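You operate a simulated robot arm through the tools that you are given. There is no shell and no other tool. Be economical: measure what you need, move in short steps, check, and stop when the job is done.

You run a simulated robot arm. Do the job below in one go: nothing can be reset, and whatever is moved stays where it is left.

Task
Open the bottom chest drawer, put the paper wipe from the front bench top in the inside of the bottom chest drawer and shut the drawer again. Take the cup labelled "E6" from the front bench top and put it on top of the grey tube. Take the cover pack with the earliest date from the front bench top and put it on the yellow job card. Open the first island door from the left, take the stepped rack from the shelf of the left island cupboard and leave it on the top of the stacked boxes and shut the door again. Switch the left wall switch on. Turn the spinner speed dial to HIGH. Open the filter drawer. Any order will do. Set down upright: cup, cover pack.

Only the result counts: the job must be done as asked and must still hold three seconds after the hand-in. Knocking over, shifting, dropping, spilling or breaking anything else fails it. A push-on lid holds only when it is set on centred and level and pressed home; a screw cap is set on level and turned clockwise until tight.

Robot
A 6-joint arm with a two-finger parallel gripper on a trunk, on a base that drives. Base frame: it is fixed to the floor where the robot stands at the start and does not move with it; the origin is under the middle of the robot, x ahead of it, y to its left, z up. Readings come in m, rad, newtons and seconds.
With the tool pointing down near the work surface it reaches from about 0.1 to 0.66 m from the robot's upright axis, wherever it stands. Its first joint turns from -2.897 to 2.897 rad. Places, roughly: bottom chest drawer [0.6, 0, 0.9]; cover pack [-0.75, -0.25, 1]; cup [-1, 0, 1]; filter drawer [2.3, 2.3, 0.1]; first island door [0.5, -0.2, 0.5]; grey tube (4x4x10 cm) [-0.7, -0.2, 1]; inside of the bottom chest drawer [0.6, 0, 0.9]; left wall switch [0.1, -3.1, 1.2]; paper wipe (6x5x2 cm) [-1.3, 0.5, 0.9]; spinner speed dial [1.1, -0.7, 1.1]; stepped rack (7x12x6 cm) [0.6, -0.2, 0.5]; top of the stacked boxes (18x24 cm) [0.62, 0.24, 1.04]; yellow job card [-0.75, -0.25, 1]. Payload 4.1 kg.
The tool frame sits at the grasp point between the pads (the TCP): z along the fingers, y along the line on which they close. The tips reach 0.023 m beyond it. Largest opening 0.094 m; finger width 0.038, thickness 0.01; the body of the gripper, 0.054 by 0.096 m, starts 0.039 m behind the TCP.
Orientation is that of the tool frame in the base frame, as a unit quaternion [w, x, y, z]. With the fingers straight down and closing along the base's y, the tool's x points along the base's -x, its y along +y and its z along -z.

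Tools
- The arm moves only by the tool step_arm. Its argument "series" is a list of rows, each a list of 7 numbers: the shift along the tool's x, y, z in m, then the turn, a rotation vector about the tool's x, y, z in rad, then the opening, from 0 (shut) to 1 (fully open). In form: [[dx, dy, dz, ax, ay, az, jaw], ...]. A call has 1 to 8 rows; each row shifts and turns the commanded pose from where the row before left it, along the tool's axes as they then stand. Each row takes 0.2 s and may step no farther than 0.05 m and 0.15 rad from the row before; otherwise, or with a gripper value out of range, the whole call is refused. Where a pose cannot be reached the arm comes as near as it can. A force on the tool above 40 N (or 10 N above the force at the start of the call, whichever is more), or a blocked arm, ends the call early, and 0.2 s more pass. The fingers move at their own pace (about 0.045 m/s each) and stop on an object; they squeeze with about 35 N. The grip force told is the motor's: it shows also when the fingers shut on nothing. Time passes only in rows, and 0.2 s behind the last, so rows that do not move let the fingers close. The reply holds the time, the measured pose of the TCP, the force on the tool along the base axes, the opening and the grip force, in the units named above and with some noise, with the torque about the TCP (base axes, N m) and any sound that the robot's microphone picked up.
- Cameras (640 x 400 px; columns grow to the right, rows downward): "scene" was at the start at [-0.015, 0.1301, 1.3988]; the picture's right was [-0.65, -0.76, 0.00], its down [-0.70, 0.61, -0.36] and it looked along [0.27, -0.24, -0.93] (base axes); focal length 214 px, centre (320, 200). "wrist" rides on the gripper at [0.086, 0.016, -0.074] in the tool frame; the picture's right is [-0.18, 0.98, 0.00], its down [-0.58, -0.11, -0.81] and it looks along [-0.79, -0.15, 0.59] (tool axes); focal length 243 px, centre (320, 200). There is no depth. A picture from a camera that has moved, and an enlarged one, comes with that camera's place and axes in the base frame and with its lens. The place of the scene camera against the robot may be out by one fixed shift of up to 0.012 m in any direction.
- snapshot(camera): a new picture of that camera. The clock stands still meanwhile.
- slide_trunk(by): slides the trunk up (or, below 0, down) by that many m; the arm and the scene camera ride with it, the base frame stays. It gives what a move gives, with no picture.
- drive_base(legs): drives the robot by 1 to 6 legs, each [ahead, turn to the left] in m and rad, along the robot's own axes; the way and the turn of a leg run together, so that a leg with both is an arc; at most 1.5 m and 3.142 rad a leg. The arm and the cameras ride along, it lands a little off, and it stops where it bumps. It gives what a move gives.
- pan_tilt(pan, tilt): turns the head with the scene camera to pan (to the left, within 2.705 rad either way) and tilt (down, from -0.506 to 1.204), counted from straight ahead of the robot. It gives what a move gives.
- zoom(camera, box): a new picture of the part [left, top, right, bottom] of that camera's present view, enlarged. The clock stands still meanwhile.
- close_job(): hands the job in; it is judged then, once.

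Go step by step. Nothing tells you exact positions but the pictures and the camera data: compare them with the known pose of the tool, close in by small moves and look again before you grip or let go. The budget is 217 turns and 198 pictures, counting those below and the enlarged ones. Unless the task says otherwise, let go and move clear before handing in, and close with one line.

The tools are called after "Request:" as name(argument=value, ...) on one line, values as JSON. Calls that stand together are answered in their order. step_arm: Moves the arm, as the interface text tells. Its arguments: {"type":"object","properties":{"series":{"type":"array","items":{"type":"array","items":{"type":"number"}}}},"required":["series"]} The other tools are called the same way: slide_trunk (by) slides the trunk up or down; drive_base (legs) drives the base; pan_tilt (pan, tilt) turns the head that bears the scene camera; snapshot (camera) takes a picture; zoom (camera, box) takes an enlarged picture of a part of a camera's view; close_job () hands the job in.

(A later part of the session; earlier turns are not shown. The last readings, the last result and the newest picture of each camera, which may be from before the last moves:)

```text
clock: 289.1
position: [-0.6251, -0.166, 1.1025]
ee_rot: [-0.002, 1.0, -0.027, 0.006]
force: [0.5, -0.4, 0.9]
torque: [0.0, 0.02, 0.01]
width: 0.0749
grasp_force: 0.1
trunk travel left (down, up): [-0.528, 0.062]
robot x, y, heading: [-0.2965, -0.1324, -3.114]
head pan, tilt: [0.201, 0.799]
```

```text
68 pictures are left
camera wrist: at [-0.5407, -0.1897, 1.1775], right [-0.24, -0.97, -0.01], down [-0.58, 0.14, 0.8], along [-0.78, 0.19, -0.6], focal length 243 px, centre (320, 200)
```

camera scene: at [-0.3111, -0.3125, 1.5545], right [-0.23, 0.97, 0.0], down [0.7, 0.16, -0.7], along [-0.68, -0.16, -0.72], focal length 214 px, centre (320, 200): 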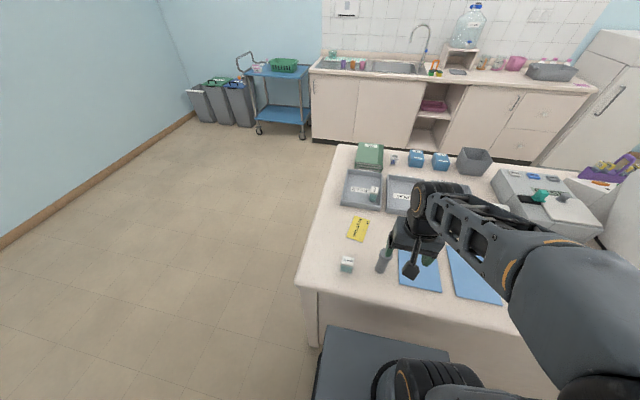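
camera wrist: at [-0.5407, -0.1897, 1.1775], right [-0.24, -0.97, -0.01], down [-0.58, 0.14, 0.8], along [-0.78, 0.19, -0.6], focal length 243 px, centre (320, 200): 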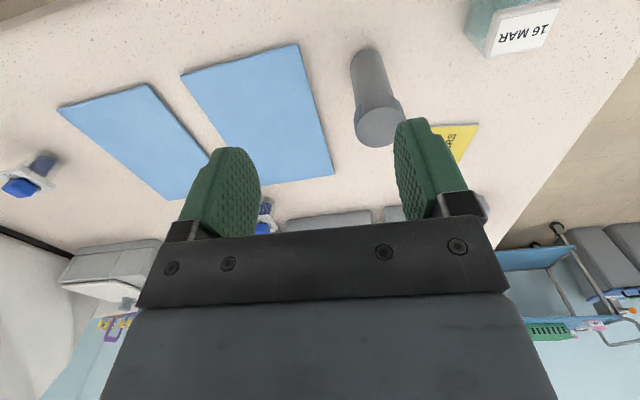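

Request:
step_arm(series=[[-0.0365, -0.0253, 0, 0, 0, 0, 0.8], [-0.0365, -0.0253, 0, 0, 0, 0, 0.8], [-0.0365, -0.0253, 0, 0, 0, 0, 0.8], [-0.0365, -0.0253, 0, 0, 0, 0, 0.8], [-0.0365, -0.0253, 0, 0, 0, 0, 0.8]])

Request:
snapshot(camera="wrist")

Request:
pan_tilt(pan=-0.1, tilt=0.7)

Request:
snapshot(camera="scene")

```text
clock: 290.3
position: [-0.7991, -0.0293, 1.1018]
ee_rot: [-0.003, 1.0, -0.027, 0.006]
force: [0.2, 0.7, -0.5]
torque: [0.0, -0.02, 0.01]
width: 0.0748
grasp_force: 0.2
trunk travel left (down, up): [-0.528, 0.062]
robot x, y, heading: [-0.3003, -0.1313, -3.117]
head pan, tilt: [0.201, 0.799]
```

```text
67 pictures are left
camera wrist: at [-0.7144, -0.0528, 1.1766], right [-0.24, -0.97, -0.01], down [-0.58, 0.14, 0.8], along [-0.78, 0.19, -0.6], focal length 243 px, centre (320, 200)
```

wrist: 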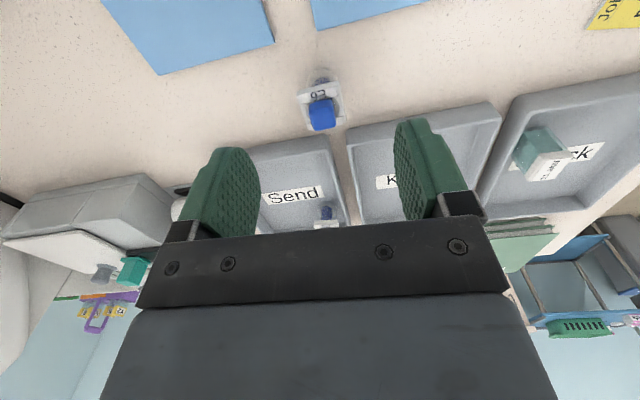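

```text
clock: 291.1
position: [-0.7977, -0.0315, 1.102]
ee_rot: [-0.003, 1.0, -0.027, 0.006]
force: [-0.2, -0.2, -0.5]
torque: [-0.01, -0.01, -0.03]
width: 0.0752
grasp_force: 0.0
trunk travel left (down, up): [-0.528, 0.062]
robot x, y, heading: [-0.3026, -0.1322, -3.112]
head pan, tilt: [-0.099, 0.7]
```

```text
66 pictures are left
camera scene: at [-0.3171, -0.2883, 1.5628], right [0.07, 1.0, 0.0], down [0.64, -0.05, -0.76], along [-0.76, 0.05, -0.64], focal length 214 px, centre (320, 200)
```

scene: 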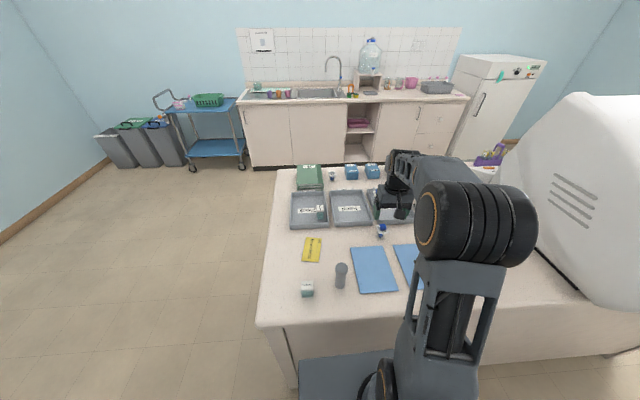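

Request:
zoom(camera="wrist", box=[270, 60, 380, 140])

Request:
zoom(camera="wrist", box=[480, 90, 640, 200])

Request:
zoom(camera="scene", box=[280, 200, 400, 300])

```text
5.00 times, centred on (325, 100) of wrist
camera zoom: at [-0.7134, -0.0539, 1.1771], right [-0.24, -0.97, -0.01], down [-0.58, 0.14, 0.8], along [-0.78, 0.19, -0.6], focal length 1213 px, centre (295, 700)
```

zoom: 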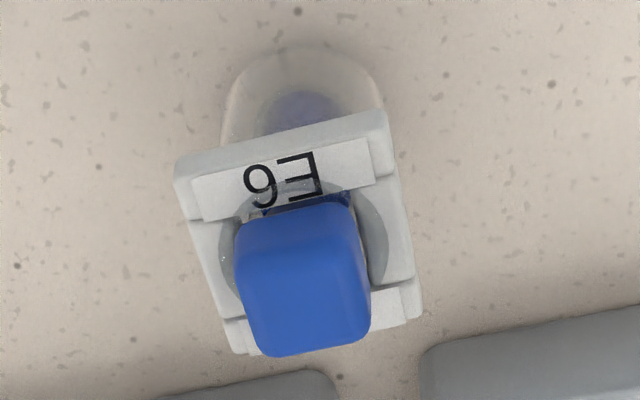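

```text
3.64 times, centred on (560, 145) of wrist
camera zoom: at [-0.7134, -0.0539, 1.1771], right [-0.24, -0.97, -0.01], down [-0.58, 0.14, 0.8], along [-0.78, 0.19, -0.6], focal length 882 px, centre (-553, 400)
```

zoom: 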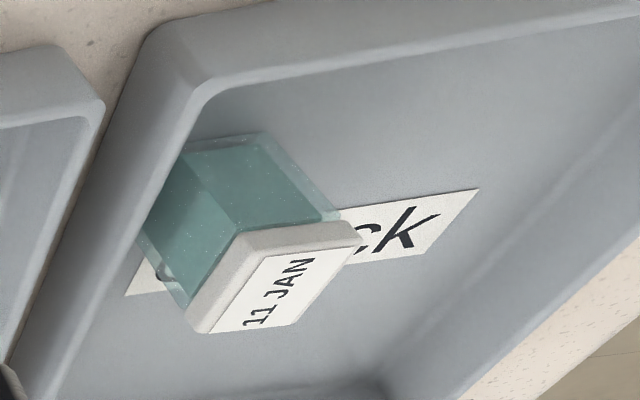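

```text
4.00 times, centred on (340, 250) of scene
camera zoom: at [-0.3171, -0.2883, 1.5628], right [0.07, 1.0, 0.0], down [0.64, -0.05, -0.76], along [-0.76, 0.05, -0.64], focal length 858 px, centre (240, 0)
```

zoom: 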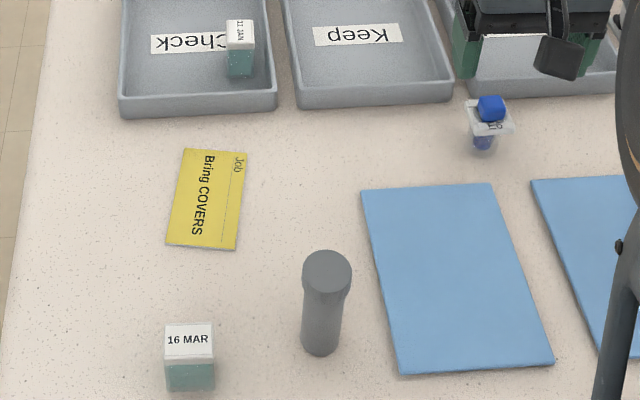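

Request:
step_arm(series=[[-0.03, -0.0035, 0, 0, 0, 0, 0.7], [0, 0, 0.04, 0, 0, 0, 0.7], [0, 0, 0.03, 0, 0, 0, 0.7]])

Request:
snapshot(camera="wrist")

```text
clock: 291.9
position: [-0.8312, -0.0244, 1.0302]
ee_rot: [-0.003, 1.0, -0.027, 0.005]
force: [0.0, -0.4, -0.1]
torque: [0.02, 0.01, -0.02]
width: 0.0658
grasp_force: 0.1
trunk travel left (down, up): [-0.528, 0.062]
robot x, y, heading: [-0.3014, -0.1337, -3.112]
head pan, tilt: [-0.099, 0.7]
```

```text
62 pictures are left
camera wrist: at [-0.7463, -0.0469, 1.1056], right [-0.24, -0.97, -0.01], down [-0.58, 0.14, 0.8], along [-0.78, 0.19, -0.6], focal length 243 px, centre (320, 200)
```

wrist: 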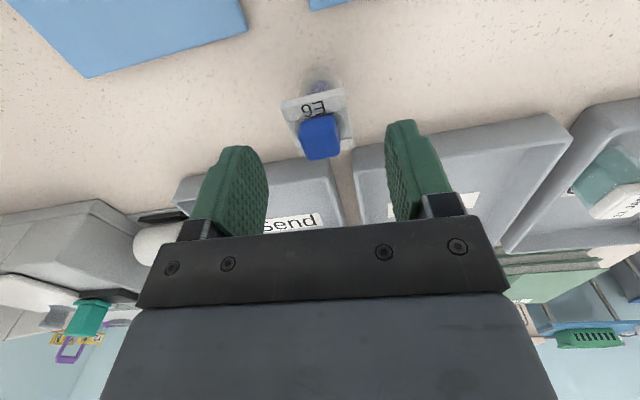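

Request:
step_arm(series=[[0.006, 0.003, 0, 0, 0, 0, 0.7], [0, 0, 0.03, 0, 0, 0, 0.7], [0, 0, 0.021, 0, 0, 0, 0.7]])

Request:
zoom(camera="wrist", box=[160, 60, 480, 260])

```text
clock: 292.7
position: [-0.8255, -0.0271, 0.9792]
ee_rot: [-0.003, 1.0, -0.027, 0.007]
force: [-1.7, 0.6, -0.1]
torque: [0.0, -0.01, -0.02]
width: 0.0656
grasp_force: 0.0
trunk travel left (down, up): [-0.528, 0.062]
robot x, y, heading: [-0.3037, -0.1319, -3.116]
head pan, tilt: [-0.099, 0.7]
```

```text
2.00 times, centred on (320, 160) of wrist
camera zoom: at [-0.7402, -0.0508, 1.0545], right [-0.24, -0.97, -0.01], down [-0.58, 0.14, 0.8], along [-0.78, 0.19, -0.6], focal length 485 px, centre (320, 280)
```

zoom: 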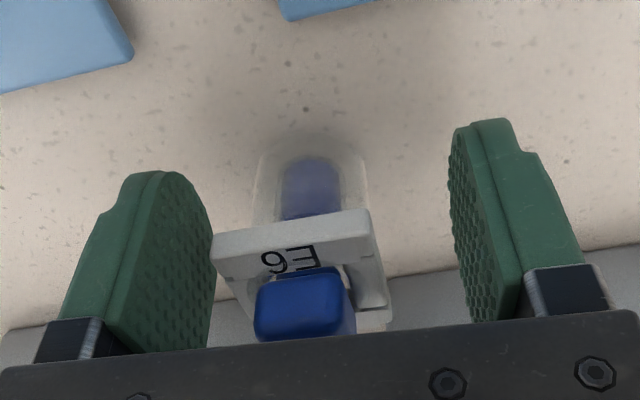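

Request:
step_arm(series=[[0, -0.006, 0, 0, 0, 0, 0.7], [0, 0, 0, 0, 0, 0, 0.2], [0, 0, 0, 0, 0, 0, 0.2], [0, 0, 0, 0, 0, 0, 0.2]])

Request:
zoom(camera="wrist", box=[160, 60, 480, 260])

```text
clock: 293.7
position: [-0.8246, -0.0226, 0.9792]
ee_rot: [-0.002, 1.0, -0.027, 0.006]
force: [-0.6, -0.2, -0.4]
torque: [-0.02, 0.0, 0.03]
width: 0.0358
grasp_force: 35.1
trunk travel left (down, up): [-0.528, 0.062]
robot x, y, heading: [-0.2993, -0.1279, -3.115]
head pan, tilt: [-0.099, 0.7]
```

```text
2.00 times, centred on (320, 160) of wrist
camera zoom: at [-0.7393, -0.045, 1.0549], right [-0.24, -0.97, -0.01], down [-0.58, 0.14, 0.8], along [-0.78, 0.19, -0.6], focal length 485 px, centre (320, 280)
```

zoom: 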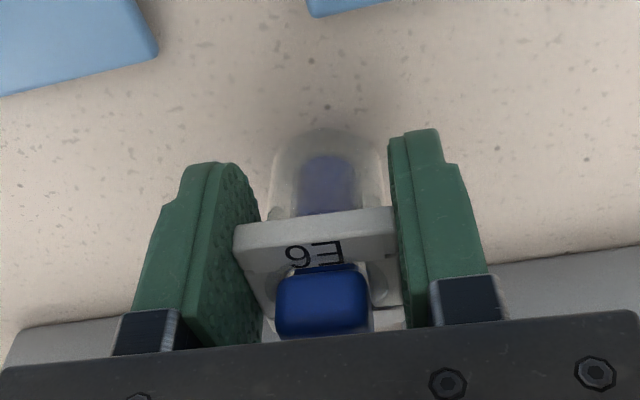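

Request:
step_arm(series=[[0, 0, -0.03, 0, 0, 0, 0.2], [0, 0, -0.045, 0, 0, 0, 0.2], [0, 0, -0.045, 0, 0, 0, 0.2], [0, 0, -0.02, 0, 0, 0, 0.2]])

Request:
step_arm(series=[[0.0308, 0.0286, 0, 0, 0, 0, 0.2], [0.0308, 0.0286, 0, 0, 0, 0, 0.2], [0.0308, 0.0286, 0, 0, 0, 0, 0.2], [0.0308, 0.0286, 0, 0, 0, 0, 0.2]])

Request:
snapshot(camera="wrist")

Request:
zoom(camera="scene", box=[280, 200, 400, 300])

```text
clock: 294.7
position: [-0.8218, -0.0219, 1.1171]
ee_rot: [-0.003, 1.0, -0.027, 0.006]
force: [-0.9, 0.5, 0.1]
torque: [0.03, -0.02, 0.0]
width: 0.0359
grasp_force: 34.9
trunk travel left (down, up): [-0.528, 0.062]
robot x, y, heading: [-0.3025, -0.1297, -3.117]
head pan, tilt: [-0.099, 0.7]
```

```text
clock: 295.7
position: [-0.7068, -0.1444, 1.1203]
ee_rot: [-0.004, 1.0, -0.028, 0.005]
force: [0.2, 0.3, 0.6]
torque: [0.05, 0.02, -0.03]
width: 0.0358
grasp_force: 35.0
trunk travel left (down, up): [-0.528, 0.062]
robot x, y, heading: [-0.2994, -0.1318, -3.111]
head pan, tilt: [-0.099, 0.7]
```

```text
59 pictures are left
camera wrist: at [-0.6218, -0.1676, 1.195], right [-0.24, -0.97, -0.01], down [-0.58, 0.14, 0.8], along [-0.78, 0.2, -0.6], focal length 243 px, centre (320, 200)
```

wrist: 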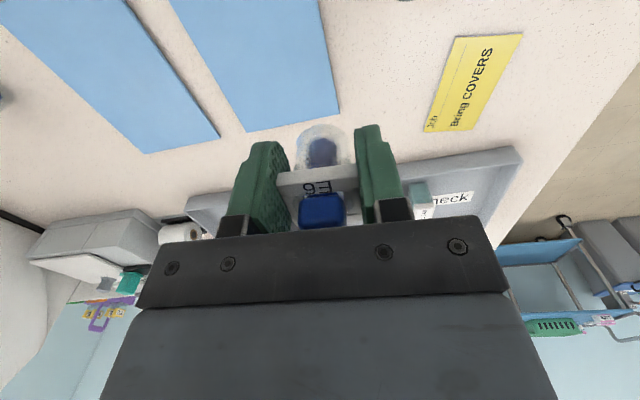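

```text
4.00 times, centred on (340, 250) of scene
camera zoom: at [-0.3167, -0.2885, 1.5628], right [0.07, 1.0, 0.0], down [0.64, -0.05, -0.77], along [-0.76, 0.06, -0.64], focal length 858 px, centre (240, 0)
```

zoom: 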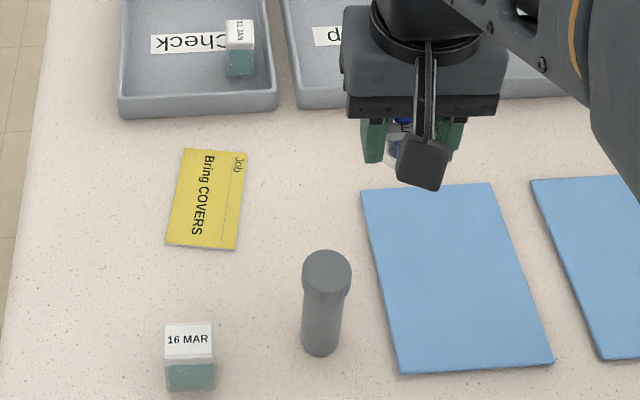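

Request:
step_arm(series=[[0.0323, 0.0251, 0, 0, 0, 0, 0.2], [0.0323, 0.0251, 0, 0, 0, 0, 0.2]])

Request:
zoom(camera="wrist", box=[200, 0, 440, 220])

Request:
zoom(camera="scene", box=[280, 200, 400, 300])

```text
clock: 296.3
position: [-0.6462, -0.1991, 1.1195]
ee_rot: [-0.004, 1.0, -0.029, 0.005]
force: [-0.5, -0.1, -0.2]
torque: [-0.02, -0.01, 0.01]
width: 0.0358
grasp_force: 35.3
trunk travel left (down, up): [-0.528, 0.062]
robot x, y, heading: [-0.3021, -0.1302, -3.117]
head pan, tilt: [-0.099, 0.7]
```

```text
1.82 times, centred on (320, 110) of wrist
camera zoom: at [-0.5602, -0.2223, 1.1951], right [-0.24, -0.97, -0.01], down [-0.58, 0.14, 0.8], along [-0.78, 0.2, -0.6], focal length 441 px, centre (320, 364)
```

zoom: 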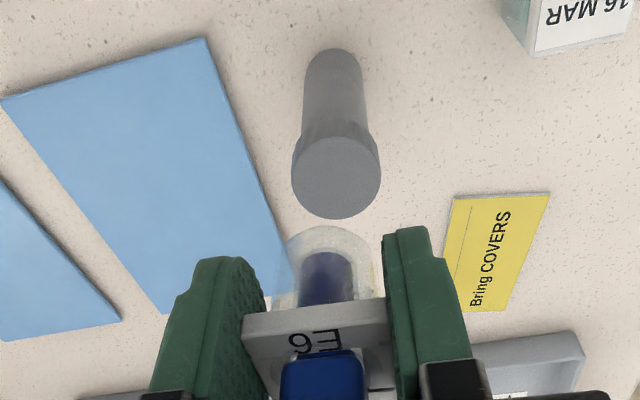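

```text
4.00 times, centred on (340, 250) of scene
camera zoom: at [-0.3165, -0.2885, 1.5628], right [0.07, 1.0, 0.0], down [0.64, -0.05, -0.77], along [-0.76, 0.06, -0.64], focal length 858 px, centre (240, 0)
```

zoom: 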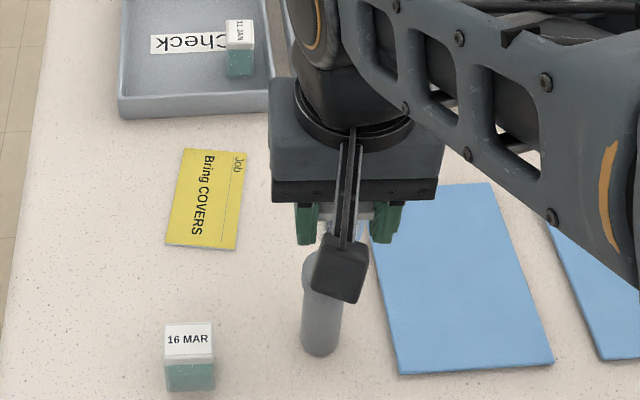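

Request:
step_arm(series=[[-0.002, 0.002, 0.02, 0, 0, 0, 0.2], [0, 0, 0.012, 0, 0, 0, 0.2]])

Request:
zoom(camera="wrist", box=[240, 60, 400, 200])

```text
clock: 296.9
position: [-0.6474, -0.2001, 1.087]
ee_rot: [-0.003, 1.0, -0.028, 0.005]
force: [1.4, -0.1, -0.1]
torque: [0.0, 0.01, 0.01]
width: 0.0358
grasp_force: 35.6
trunk travel left (down, up): [-0.528, 0.062]
robot x, y, heading: [-0.3043, -0.1286, -3.117]
head pan, tilt: [-0.099, 0.7]
```

```text
2.86 times, centred on (320, 130) of wrist
camera zoom: at [-0.5628, -0.2228, 1.1626], right [-0.24, -0.97, -0.01], down [-0.58, 0.14, 0.8], along [-0.78, 0.19, -0.6], focal length 693 px, centre (320, 400)
```

zoom: 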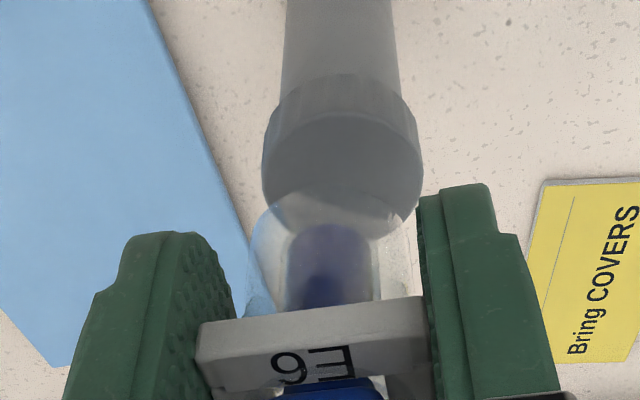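

Request:
step_arm(series=[[0.009, 0.004, -0.003, 0, 0, 0, 0.2], [0, 0, 0, 0, 0, 0, 0.2]])

Request:
zoom(camera="wrist", box=[240, 60, 400, 200])

Request:
zoom(camera="scene", box=[310, 230, 390, 300])

```text
clock: 297.5
position: [-0.639, -0.2053, 1.0911]
ee_rot: [-0.003, 1.0, -0.027, 0.006]
force: [-0.4, -0.3, -0.1]
torque: [-0.05, 0.0, -0.01]
width: 0.0358
grasp_force: 34.6
trunk travel left (down, up): [-0.528, 0.062]
robot x, y, heading: [-0.3025, -0.135, -3.116]
head pan, tilt: [-0.099, 0.7]
```

```text
2.86 times, centred on (320, 130) of wrist
camera zoom: at [-0.5539, -0.2275, 1.1657], right [-0.24, -0.97, -0.01], down [-0.58, 0.14, 0.8], along [-0.78, 0.19, -0.6], focal length 693 px, centre (320, 400)
```

zoom: 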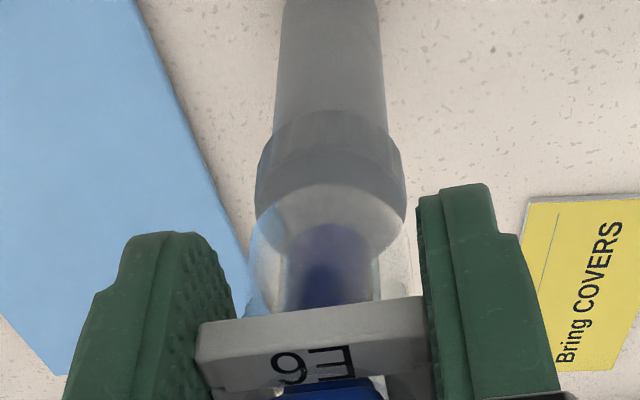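

```text
5.71 times, centred on (350, 265) of scene
camera zoom: at [-0.3171, -0.2882, 1.5628], right [0.07, 1.0, 0.0], down [0.64, -0.05, -0.77], along [-0.76, 0.06, -0.64], focal length 1226 px, centre (149, -171)
```

zoom: 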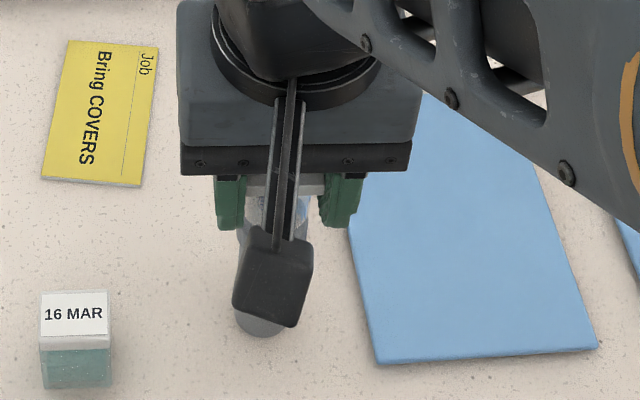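

Request:
step_arm(series=[[0.002, 0.001, 0.005, 0, 0, 0, 0.2], [0, 0, 0.003, 0, 0, 0, 0.2]])

Request:
step_arm(series=[[0, 0, 0.002, 0, 0, 0, 0.2], [0, 0, 0.002, 0, 0, 0, 0.2]])

```text
clock: 298.1
position: [-0.6383, -0.2055, 1.0833]
ee_rot: [-0.004, 1.0, -0.026, 0.005]
force: [0.0, -0.3, 0.1]
torque: [0.02, 0.03, 0.02]
width: 0.0362
grasp_force: 35.0
trunk travel left (down, up): [-0.528, 0.062]
robot x, y, heading: [-0.2992, -0.1307, -3.115]
head pan, tilt: [-0.099, 0.7]
```

```text
clock: 298.7
position: [-0.6381, -0.2037, 1.079]
ee_rot: [-0.002, 1.0, -0.026, 0.005]
force: [0.6, 0.0, 0.2]
torque: [-0.04, 0.0, 0.01]
width: 0.0362
grasp_force: 34.5
trunk travel left (down, up): [-0.528, 0.062]
robot x, y, heading: [-0.303, -0.1279, -3.119]
head pan, tilt: [-0.099, 0.7]
```

Request:
step_arm(series=[[0, 0, 0.002, 0, 0, 0, 0.2], [0, 0, 0, 0, 0, 0, 0.2]])

Request:
zoom(camera="wrist", box=[240, 60, 400, 200])

```text
clock: 299.3
position: [-0.6367, -0.2051, 1.0771]
ee_rot: [-0.003, 1.0, -0.027, 0.006]
force: [-0.1, -0.3, -0.3]
torque: [0.01, 0.01, 0.01]
width: 0.036
grasp_force: 34.5
trunk travel left (down, up): [-0.528, 0.062]
robot x, y, heading: [-0.2975, -0.1301, -3.112]
head pan, tilt: [-0.099, 0.7]
```

```text
2.86 times, centred on (320, 130) of wrist
camera zoom: at [-0.5522, -0.2282, 1.1532], right [-0.24, -0.97, -0.01], down [-0.58, 0.14, 0.8], along [-0.78, 0.19, -0.6], focal length 693 px, centre (320, 400)
```

zoom: 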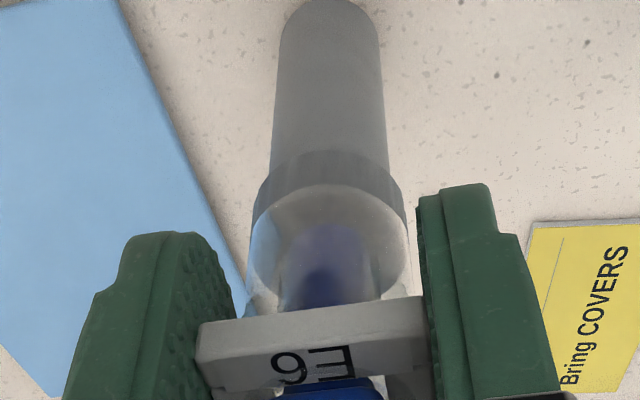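

Request:
step_arm(series=[[0, 0, 0.002, 0, 0, 0, 0.2], [0, 0, 0, 0, 0, 0, 0.2]])

Request:
step_arm(series=[[0, 0, 0.002, 0, 0, 0, 0.2], [0, 0, 0, 0, 0, 0, 0.2]])

```text
clock: 299.9
position: [-0.6377, -0.2053, 1.0773]
ee_rot: [-0.004, 1.0, -0.027, 0.006]
force: [-0.1, 0.5, -0.8]
torque: [0.02, -0.02, 0.02]
width: 0.0359
grasp_force: 35.3
trunk travel left (down, up): [-0.528, 0.062]
robot x, y, heading: [-0.2994, -0.1285, -3.113]
head pan, tilt: [-0.099, 0.7]
```

```text
clock: 300.5
position: [-0.6362, -0.2052, 1.075]
ee_rot: [-0.003, 1.0, -0.027, 0.006]
force: [-0.1, -0.1, 9.1]
torque: [-0.01, 0.09, -0.02]
width: 0.0358
grasp_force: 35.2
trunk travel left (down, up): [-0.528, 0.062]
robot x, y, heading: [-0.2994, -0.1302, -3.114]
head pan, tilt: [-0.099, 0.7]
```

Request:
step_arm(series=[[0, 0, -0.001, 0, 0, 0, 0.2], [0, 0, 0, 0, 0, 0, 0.45], [0, 0, 0, 0, 0, 0, 0.6], [0, 0, 0, 0, 0, 0, 0.7]])

Request:
zoom(camera="wrist", box=[200, 40, 440, 240])

```text
clock: 301.5
position: [-0.6371, -0.2034, 1.076]
ee_rot: [-0.003, 1.0, -0.027, 0.006]
force: [-0.9, -0.2, -0.3]
torque: [0.02, -0.01, 0.01]
width: 0.0659
grasp_force: 0.0
trunk travel left (down, up): [-0.528, 0.062]
robot x, y, heading: [-0.3015, -0.1296, -3.115]
head pan, tilt: [-0.099, 0.7]
```

```text
2.00 times, centred on (320, 140) of wrist
camera zoom: at [-0.5524, -0.2278, 1.1503], right [-0.24, -0.97, -0.01], down [-0.58, 0.14, 0.8], along [-0.78, 0.19, -0.6], focal length 485 px, centre (320, 320)
```

zoom: 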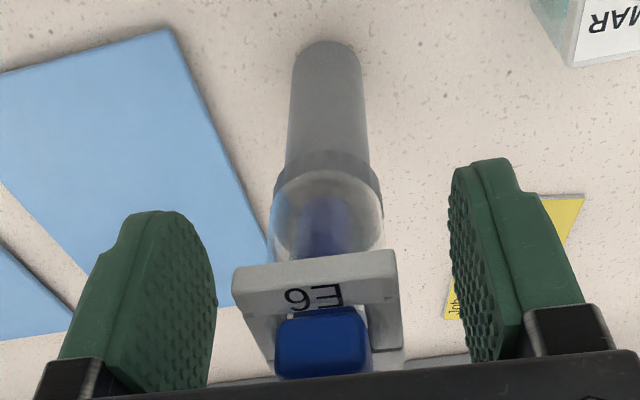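

The cup stands on the tube. I rise straight up and drive to the bench's near end for the pack.

Request:
step_arm(series=[[0, 0, -0.02, 0, 0, 0, 0.8], [0, 0, -0.045, 0, 0, 0, 1], [0, 0, -0.045, 0, 0, 0, 1], [0, 0, -0.035, 0, 0, 0, 1]])

Request:
drive_base(legs=[[-0.1, 0], [0, 1.545], [0.73, 0], [0, -1.571], [0.62, 0], [0, -1.571]])

Request:
pan_tilt(pan=0, tilt=0.8)

Request:
snapshot(camera="scene")

```text
clock: 302.5
position: [-0.6405, -0.2034, 1.2218]
ee_rot: [-0.003, 1.0, -0.027, 0.006]
force: [-0.6, 0.0, 0.2]
torque: [0.05, 0.01, 0.0]
width: 0.0939
grasp_force: 0.2
trunk travel left (down, up): [-0.528, 0.062]
robot x, y, heading: [-0.3007, -0.1315, -3.118]
head pan, tilt: [-0.099, 0.7]
```

```text
clock: 321.6
position: [-0.908, -0.4881, 1.2201]
ee_rot: [-0.003, -0.679, 0.734, -0.006]
force: [0.6, 0.0, -0.7]
torque: [0.0, 0.02, 0.02]
width: 0.0941
grasp_force: 0.0
trunk travel left (down, up): [-0.528, 0.062]
robot x, y, heading: [-0.8415, -0.8284, 1.574]
head pan, tilt: [-0.099, 0.7]
```

```text
clock: 322.2
position: [-0.9089, -0.4887, 1.2215]
ee_rot: [-0.003, -0.679, 0.735, -0.006]
force: [0.2, 0.0, -0.3]
torque: [0.01, 0.0, -0.03]
width: 0.094
grasp_force: 0.0
trunk travel left (down, up): [-0.528, 0.062]
robot x, y, heading: [-0.8434, -0.8323, 1.573]
head pan, tilt: [0.0, 0.799]
```

```text
50 pictures are left
camera scene: at [-1.0058, -0.8102, 1.5546], right [1.0, 0.0, 0.0], down [0.0, -0.72, -0.7], along [0.0, 0.7, -0.72], focal length 214 px, centre (320, 200)
```

scene: 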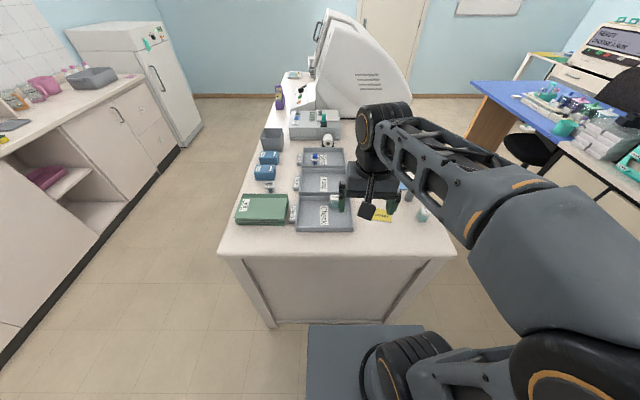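

Request:
drive_base(legs=[[0.08, 0]])

Request:
step_arm(series=[[-0.034, 0.011, 0.0175, 0, 0, 0, 1], [-0.034, 0.011, 0.0175, 0, 0, 0, 1], [-0.034, 0.011, 0.0175, 0, 0, 0, 1], [-0.034, 0.011, 0.0175, 0, 0, 0, 1]])

Request:
snapshot(camera="wrist")

```text
clock: 323.3
position: [-0.9099, -0.4062, 1.2215]
ee_rot: [-0.002, -0.679, 0.734, -0.007]
force: [-0.1, 0.6, 0.1]
torque: [-0.04, -0.03, -0.01]
width: 0.0941
grasp_force: 0.2
trunk travel left (down, up): [-0.528, 0.062]
robot x, y, heading: [-0.8413, -0.7502, 1.578]
head pan, tilt: [0.0, 0.799]
```

```text
clock: 324.3
position: [-0.9414, -0.2681, 1.1495]
ee_rot: [-0.002, -0.678, 0.735, -0.008]
force: [0.1, 0.0, 0.4]
torque: [0.01, -0.04, 0.01]
width: 0.0941
grasp_force: 0.1
trunk travel left (down, up): [-0.528, 0.062]
robot x, y, heading: [-0.8442, -0.7519, 1.572]
head pan, tilt: [0.0, 0.799]
```

```text
49 pictures are left
camera wrist: at [-0.9647, -0.3521, 1.2241], right [-0.97, 0.26, -0.01], down [0.15, 0.58, 0.8], along [0.21, 0.77, -0.6], focal length 243 px, centre (320, 200)
```

wrist: 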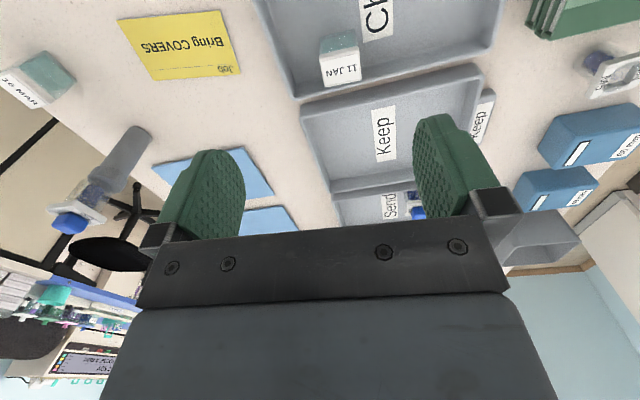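

Request:
step_arm(series=[[-0.02, 0.0153, 0.03, 0, 0, 0, 0.8], [0, 0, 0.045, 0, 0, 0, 0.8], [0, 0, 0.035, 0, 0, 0, 0.8]])

Request:
snapshot(camera="wrist")

```text
clock: 325.1
position: [-0.9554, -0.2494, 1.0382]
ee_rot: [-0.003, -0.679, 0.734, -0.005]
force: [0.1, -0.2, 0.9]
torque: [-0.02, -0.03, -0.01]
width: 0.0753
grasp_force: 0.0
trunk travel left (down, up): [-0.528, 0.062]
robot x, y, heading: [-0.8399, -0.7546, 1.576]
head pan, tilt: [0.0, 0.799]
```

```text
48 pictures are left
camera wrist: at [-0.9786, -0.3354, 1.113], right [-0.97, 0.26, -0.01], down [0.15, 0.58, 0.8], along [0.21, 0.77, -0.6], focal length 243 px, centre (320, 200)
```

wrist: 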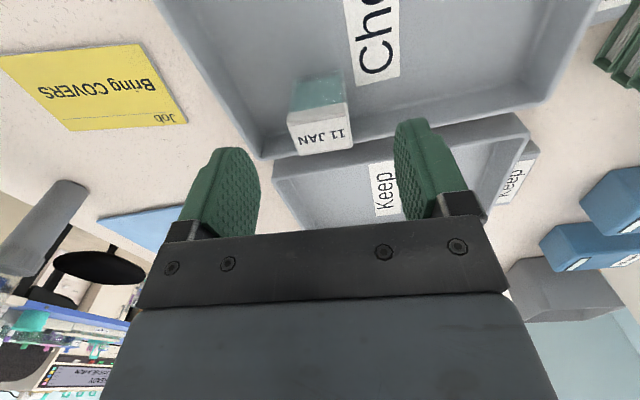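

Request:
step_arm(series=[[-0.006, -0.001, 0.03, 0, 0, 0, 0.8], [0, 0, 0.032, 0, 0, 0, 0.8], [0, 0, 0, 0, 0, 0, 0.2], [0, 0, 0, 0, 0, 0, 0.2], [0, 0, 0, 0, 0, 0, 0.2], [0, 0, 0, 0, 0, 0, 0.2]])

Request:
snapshot(camera="wrist")

```text
clock: 326.5
position: [-0.9537, -0.2423, 0.9769]
ee_rot: [-0.002, -0.679, 0.734, -0.008]
force: [-0.4, 0.2, 0.8]
torque: [0.03, 0.01, -0.02]
width: 0.0354
grasp_force: 35.0
trunk travel left (down, up): [-0.528, 0.062]
robot x, y, heading: [-0.8405, -0.7465, 1.572]
head pan, tilt: [0.0, 0.799]
```

```text
47 pictures are left
camera wrist: at [-0.9768, -0.3281, 1.0519], right [-0.97, 0.26, -0.01], down [0.15, 0.58, 0.8], along [0.21, 0.77, -0.6], focal length 243 px, centre (320, 200)
```

wrist: 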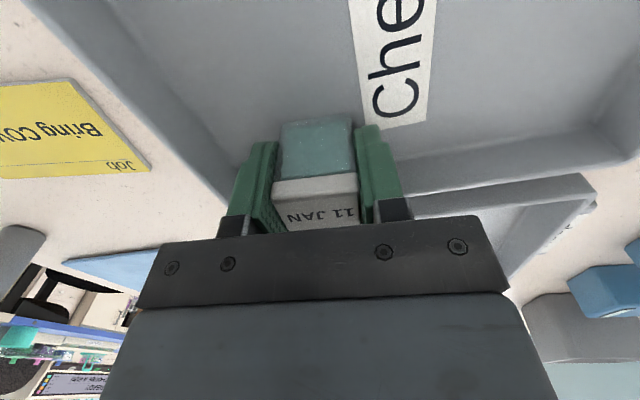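

Request:
step_arm(series=[[0, 0, -0.03, 0, 0, 0, 0.2], [0, 0, -0.045, 0, 0, 0, 0.2], [0.0077, -0.0402, 0, 0, 0, 0, 0.2], [0.0077, -0.0402, 0, 0, 0, 0, 0.2], [0.0077, -0.0402, 0, 0, 0, 0, 0.2], [0.0077, -0.0402, 0, 0, 0, 0, 0.2]])

Request:
snapshot(camera="wrist")

```text
clock: 327.9
position: [-0.7935, -0.2852, 1.0519]
ee_rot: [-0.003, -0.679, 0.734, -0.006]
force: [-0.2, -1.0, -0.5]
torque: [0.02, -0.01, -0.02]
width: 0.0353
grasp_force: 35.1
trunk travel left (down, up): [-0.528, 0.062]
robot x, y, heading: [-0.8426, -0.7496, 1.58]
head pan, tilt: [0.0, 0.799]
```

```text
46 pictures are left
camera wrist: at [-0.8151, -0.3714, 1.127], right [-0.97, 0.26, -0.01], down [0.15, 0.58, 0.8], along [0.21, 0.77, -0.6], focal length 243 px, centre (320, 200)
```

wrist: 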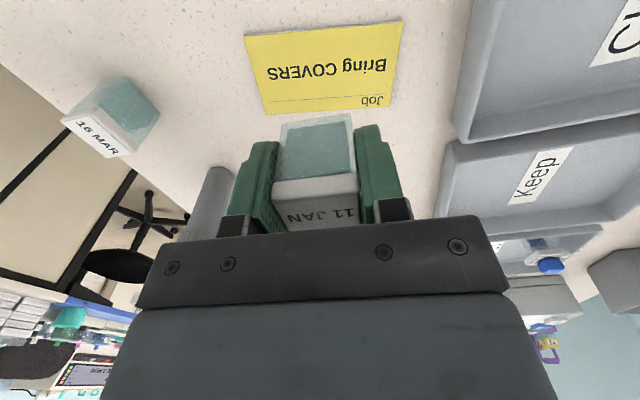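

Request:
step_arm(series=[[0.004, 0, 0.04, 0, 0, 0, 0.2], [0, 0, 0.025, 0, 0, 0, 0.2], [0, 0, 0.006, 0, 0, 0, 0.2]])

Request:
step_arm(series=[[0, 0, 0.003, 0, 0, 0, 0.2], [0, 0, 0, 0, 0, 0, 0.2]])

```text
clock: 328.7
position: [-0.7952, -0.2903, 0.9811]
ee_rot: [-0.002, -0.679, 0.734, -0.006]
force: [-0.5, 0.2, -0.4]
torque: [0.0, 0.04, -0.02]
width: 0.0354
grasp_force: 35.0
trunk travel left (down, up): [-0.528, 0.062]
robot x, y, heading: [-0.8409, -0.7478, 1.572]
head pan, tilt: [0.0, 0.799]
```

```text
clock: 329.3
position: [-0.7958, -0.2907, 0.9783]
ee_rot: [-0.002, -0.679, 0.734, -0.007]
force: [0.1, -0.8, -0.6]
torque: [0.0, 0.01, 0.01]
width: 0.0353
grasp_force: 35.1
trunk travel left (down, up): [-0.528, 0.062]
robot x, y, heading: [-0.8418, -0.7481, 1.581]
head pan, tilt: [0.0, 0.799]
```

Request:
step_arm(series=[[0, 0, 0.003, 0, 0, 0, 0.2], [0, 0, 0, 0, 0, 0, 0.2]])

Request:
step_arm(series=[[0, 0, 0.0025, 0, 0, 0, 0.2], [0, 0, 0, 0, 0, 0, 0.2]])

```text
clock: 329.9
position: [-0.795, -0.291, 0.9758]
ee_rot: [-0.001, -0.678, 0.735, -0.006]
force: [-0.3, -0.5, 4.9]
torque: [0.06, 0.03, -0.01]
width: 0.0352
grasp_force: 35.1
trunk travel left (down, up): [-0.528, 0.062]
robot x, y, heading: [-0.8447, -0.7531, 1.575]
head pan, tilt: [0.0, 0.799]
```

```text
clock: 330.5
position: [-0.7952, -0.2925, 0.9737]
ee_rot: [0.001, -0.679, 0.734, -0.005]
force: [-0.6, 1.9, 25.6]
torque: [0.04, 0.14, 0.01]
width: 0.0355
grasp_force: 34.8
trunk travel left (down, up): [-0.528, 0.062]
robot x, y, heading: [-0.8433, -0.7485, 1.572]
head pan, tilt: [0.0, 0.799]
```

Seated on the card. Relax slightly, open and rise.

Request:
step_arm(series=[[0, 0, -0.002, 0, 0, 0, 0.2], [0, 0, 0, 0, 0, 0, 0.5], [0, 0, 0, 0, 0, 0, 0.8], [0, 0, -0.02, 0, 0, 0, 0.8], [0, 0, -0.045, 0, 0, 0, 0.8], [0, 0, -0.045, 0, 0, 0, 0.8], [0, 0, -0.045, 0, 0, 0, 0.8]])

Request:
snapshot(camera="wrist")

```text
clock: 332.1
position: [-0.7947, -0.2905, 1.1307]
ee_rot: [-0.002, -0.678, 0.735, -0.006]
force: [-0.1, 0.0, 0.5]
torque: [0.01, 0.0, 0.0]
width: 0.0751
grasp_force: 0.0
trunk travel left (down, up): [-0.528, 0.062]
robot x, y, heading: [-0.8434, -0.7515, 1.574]
head pan, tilt: [0.0, 0.799]
```

```text
45 pictures are left
camera wrist: at [-0.8179, -0.3754, 1.2058], right [-0.97, 0.26, -0.01], down [0.15, 0.58, 0.8], along [0.21, 0.77, -0.6], focal length 243 px, centre (320, 200)
```

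wrist: 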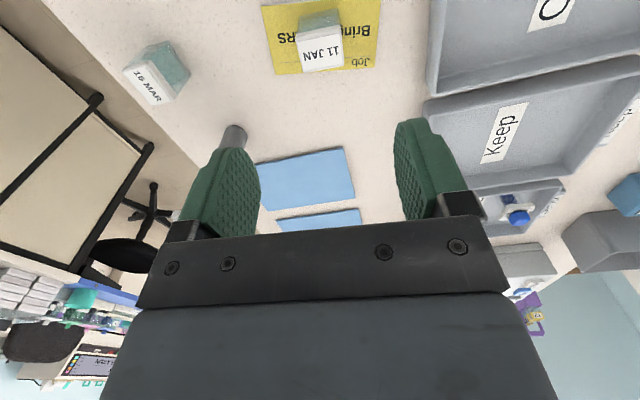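

Pack placed. Now on to the wall switch.

Request:
drive_base(legs=[[-0.12, 0], [0, -1.574], [0.95, 0], [0, -1.571], [1.4, 0]])

Request:
pan_tilt(pan=0.1, tilt=0.3)

Request:
snapshot(camera="scene")

```text
clock: 341.3
position: [0.5049, -0.9267, 1.1298]
ee_rot: [-0.01, 0.044, 0.999, -0.003]
force: [0.0, -0.3, 0.2]
torque: [0.02, -0.01, 0.01]
width: 0.0754
grasp_force: 0.0
trunk travel left (down, up): [-0.528, 0.062]
robot x, y, heading: [0.0574, -0.8744, -0.003]
head pan, tilt: [0.0, 0.799]
stopped in leg 3: the robot was blocked; the commanded pose is now the measured one
```

```text
clock: 342.2
position: [0.5053, -0.9262, 1.1295]
ee_rot: [-0.01, 0.044, 0.999, -0.002]
force: [0.1, -0.4, 0.2]
torque: [0.01, -0.01, 0.0]
width: 0.0754
grasp_force: 0.1
trunk travel left (down, up): [-0.528, 0.062]
robot x, y, heading: [0.0563, -0.875, -0.006]
head pan, tilt: [0.099, 0.3]
```

```text
44 pictures are left
camera scene: at [0.084, -0.6992, 1.5989], right [0.09, -1.0, 0.0], down [-0.29, -0.03, -0.96], along [0.95, 0.09, -0.29], focal length 214 px, centre (320, 200)
```

scene: 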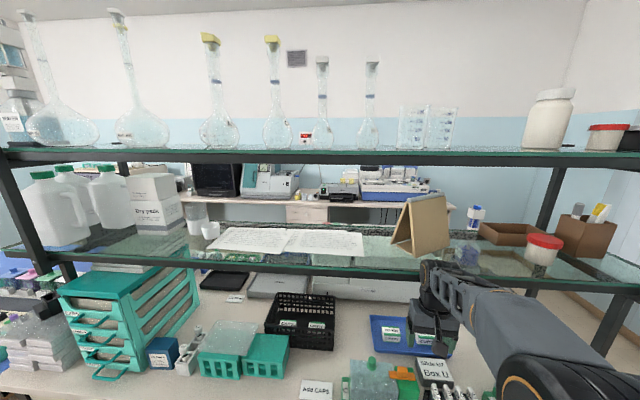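

Request:
drive_base(legs=[[-0.2, 0]])

Request:
snapshot(camera="scene")

```text
clock: 343.8
position: [0.3159, -0.9278, 1.1277]
ee_rot: [-0.012, 0.046, 0.999, -0.002]
force: [-0.8, 0.0, -0.2]
torque: [-0.04, 0.0, -0.02]
width: 0.0753
grasp_force: 0.0
trunk travel left (down, up): [-0.528, 0.062]
robot x, y, heading: [-0.1377, -0.8783, -0.006]
head pan, tilt: [0.099, 0.3]
```

```text
43 pictures are left
camera scene: at [-0.1034, -0.6986, 1.5989], right [0.09, -1.0, 0.0], down [-0.29, -0.03, -0.96], along [0.95, 0.09, -0.3], focal length 214 px, centre (320, 200)
```

scene: 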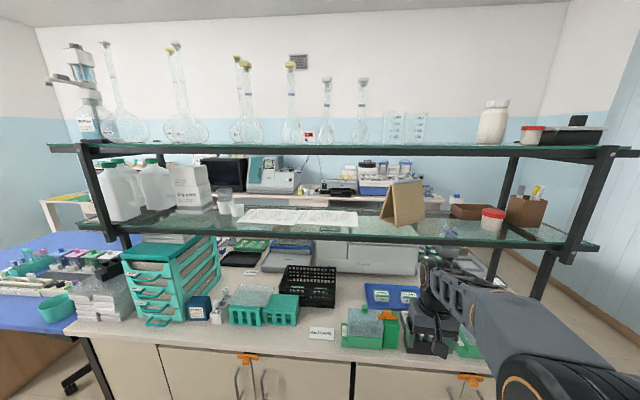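

Request:
drive_base(legs=[[0, -1.5], [1.45, 0], [0, -0.065]])

Request:
pan_tilt(pan=0.15, tilt=0.4)

Request:
snapshot(camera="scene")

```text
clock: 355.2
position: [-0.0942, -2.8022, 1.1279]
ee_rot: [-0.01, 0.739, 0.673, 0.008]
force: [-0.1, -0.3, 0.5]
torque: [-0.02, 0.01, -0.01]
width: 0.0753
grasp_force: 0.2
trunk travel left (down, up): [-0.528, 0.062]
robot x, y, heading: [-0.0426, -2.347, -1.581]
head pan, tilt: [0.099, 0.3]
```

```text
clock: 355.9
position: [-0.0949, -2.8026, 1.1277]
ee_rot: [-0.009, 0.739, 0.674, 0.007]
force: [0.6, -0.4, 0.1]
torque: [0.01, -0.03, -0.01]
width: 0.0753
grasp_force: 0.1
trunk travel left (down, up): [-0.528, 0.062]
robot x, y, heading: [-0.0421, -2.3462, -1.582]
head pan, tilt: [0.15, 0.4]
```

```text
42 pictures are left
camera scene: at [0.1415, -2.38, 1.5897], right [-0.99, -0.14, 0.0], down [-0.05, 0.39, -0.92], along [0.13, -0.91, -0.39], focal length 214 px, centre (320, 200)
```

scene: 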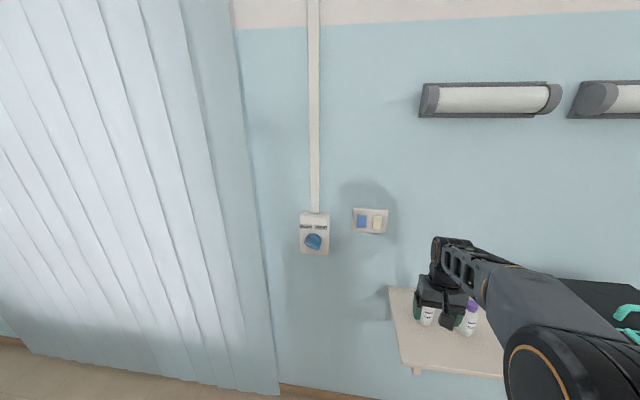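

Request:
zoom(camera="scene", box=[340, 200, 400, 240])

```text
10.00 times, centred on (370, 220) of scene
camera zoom: at [0.1415, -2.38, 1.5897], right [-0.99, -0.14, 0.0], down [-0.05, 0.39, -0.92], along [0.13, -0.91, -0.39], focal length 2145 px, centre (-180, 0)
```

zoom: 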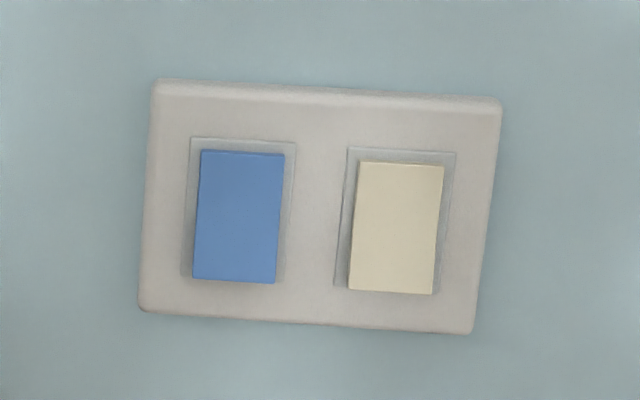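

Request:
step_arm(series=[[0, 0.044, -0.02, 0, 0, 0, 0], [0, 0.044, -0.02, 0, 0, 0, 0], [0, 0.044, -0.02, 0, 0, 0, 0], [0, 0.044, -0.01, 0, 0, 0, 0], [0, 0, 0, 0, -0.148, 0, 0], [0, 0, 0, 0, -0.148, 0, 0], [0, 0, 0, 0, -0.148, 0, 0], [0, 0, 0, 0, -0.148, 0, 0]])

Request:
step_arm(series=[[0, 0, 0, 0, -0.148, 0, 0], [0, 0, 0, 0, -0.148, 0, 0], [0, 0, 0, 0, -0.148, 0, 0], [0, 0, 0, 0, -0.148, 0, 0], [0, 0, 0, 0, -0.148, 0, 0], [0, 0, 0, 0, -0.12, 0, 0]])

Request:
snapshot(camera="wrist")

```text
clock: 357.7
position: [0.0813, -2.8184, 1.1966]
ee_rot: [0.187, 0.708, 0.647, -0.211]
force: [0.0, 0.0, 0.2]
torque: [0.0, 0.04, -0.02]
width: 0.0
grasp_force: 35.2
trunk travel left (down, up): [-0.528, 0.062]
robot x, y, heading: [-0.0405, -2.346, -1.58]
head pan, tilt: [0.15, 0.4]
```

```text
clock: 359.1
position: [0.0813, -2.8201, 1.1954]
ee_rot: [0.44, 0.556, 0.511, -0.486]
force: [-0.6, -1.0, -0.7]
torque: [-0.01, 0.01, 0.0]
width: 0.0001
grasp_force: 35.1
trunk travel left (down, up): [-0.528, 0.062]
robot x, y, heading: [-0.0428, -2.3485, -1.584]
head pan, tilt: [0.15, 0.4]
```

```text
40 pictures are left
camera wrist: at [0.1046, -2.7377, 1.1206], right [0.98, -0.12, 0.18], down [-0.04, 0.72, 0.69], along [-0.21, -0.68, 0.7], focal length 243 px, centre (320, 200)
```

wrist: 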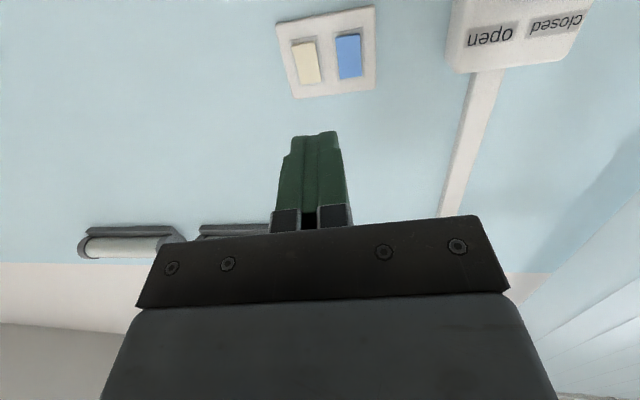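

Request:
zoom(camera="wrist", box=[265, 0, 385, 105])

```text
3.81 times, centred on (325, 52) of wrist
camera zoom: at [0.1046, -2.7377, 1.1206], right [0.98, -0.12, 0.18], down [-0.04, 0.72, 0.69], along [-0.21, -0.68, 0.7], focal length 924 px, centre (301, 762)
```

zoom: 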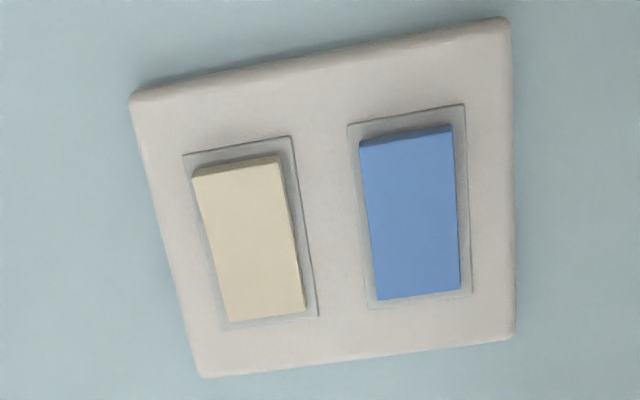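

Request:
step_arm(series=[[0, 0, 0, -0.089, 0, -0.0126, 0], [0, 0, 0, 0, 0.105, 0, 0], [0, 0, 0, 0, 0.105, 0, 0]])

Request:
drive_base(legs=[[0.13, 0]])

Request:
snapshot(camera="wrist")

```text
clock: 359.9
position: [0.0819, -2.8203, 1.1967]
ee_rot: [0.402, 0.579, 0.581, -0.406]
force: [0.5, 0.5, -0.2]
torque: [-0.01, -0.03, 0.01]
width: 0.0
grasp_force: 35.1
trunk travel left (down, up): [-0.528, 0.062]
robot x, y, heading: [-0.0406, -2.3472, -1.58]
head pan, tilt: [0.15, 0.4]
```

```text
clock: 361.1
position: [0.0797, -2.9522, 1.1957]
ee_rot: [0.403, 0.579, 0.581, -0.406]
force: [0.0, 0.3, 0.0]
torque: [0.0, -0.02, -0.02]
width: 0.0
grasp_force: 34.9
trunk travel left (down, up): [-0.528, 0.062]
robot x, y, heading: [-0.043, -2.4768, -1.58]
head pan, tilt: [0.15, 0.4]
```

```text
38 pictures are left
camera wrist: at [0.0966, -2.8533, 1.1406], right [0.98, -0.07, 0.17], down [-0.1, 0.55, 0.83], along [-0.15, -0.83, 0.54], focal length 243 px, centre (320, 200)
```

wrist: 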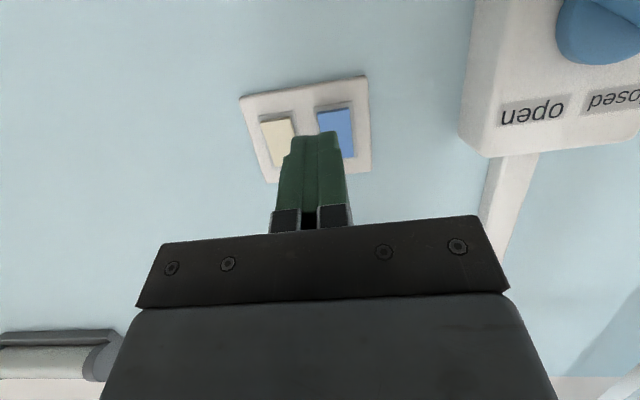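

Request:
step_arm(series=[[-0.0138, 0.003, 0.0375, 0, 0, 0, 0], [-0.0138, 0, 0.0375, 0, 0, 0, 0], [-0.0035, 0, 0.0094, 0, 0, 0, 0]])

Request:
snapshot(camera="wrist")

```text
clock: 361.9
position: [0.0809, -3.0407, 1.1973]
ee_rot: [0.402, 0.58, 0.581, -0.406]
force: [0.5, -0.1, 0.5]
torque: [0.01, -0.01, 0.02]
width: 0.0001
grasp_force: 35.0
trunk travel left (down, up): [-0.528, 0.062]
robot x, y, heading: [-0.0414, -2.4752, -1.576]
head pan, tilt: [0.15, 0.4]
```

```text
37 pictures are left
camera wrist: at [0.0971, -2.9424, 1.1417], right [0.98, -0.07, 0.17], down [-0.1, 0.55, 0.83], along [-0.15, -0.83, 0.54], focal length 243 px, centre (320, 200)
```

wrist: 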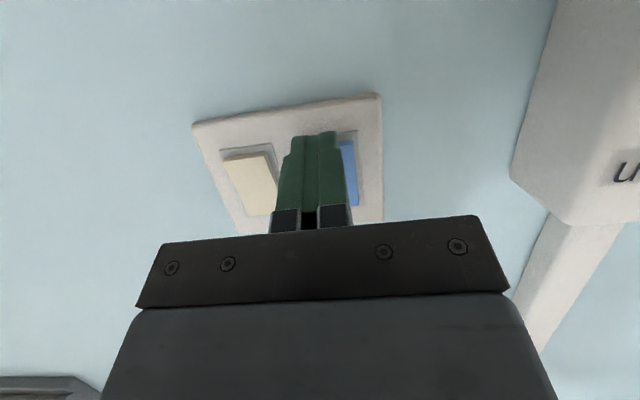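

Request:
step_arm(series=[[0, 0.008, 0, 0, 0, 0, 0], [-0.0035, 0, 0.0094, 0, 0, 0, 0], [-0.0035, 0, 0.0094, 0, 0, 0, 0], [-0.0035, 0, 0.0094, 0, 0, 0, 0], [-0.0035, 0, 0.0094, 0, 0, 0, 0]])

```text
clock: 362.9
position: [0.0891, -3.0566, 1.1972]
ee_rot: [0.401, 0.58, 0.581, -0.405]
force: [-5.3, 32.1, 3.9]
torque: [-0.48, 0.01, -0.15]
width: 0.0002
grasp_force: 34.5
trunk travel left (down, up): [-0.528, 0.062]
robot x, y, heading: [-0.0417, -2.4754, -1.579]
head pan, tilt: [0.15, 0.4]
heard: click
stopped in row 4: the force on the tool passed its limit at 49 N (the readings are from after the stop); the commanded pose is now the measured one
```

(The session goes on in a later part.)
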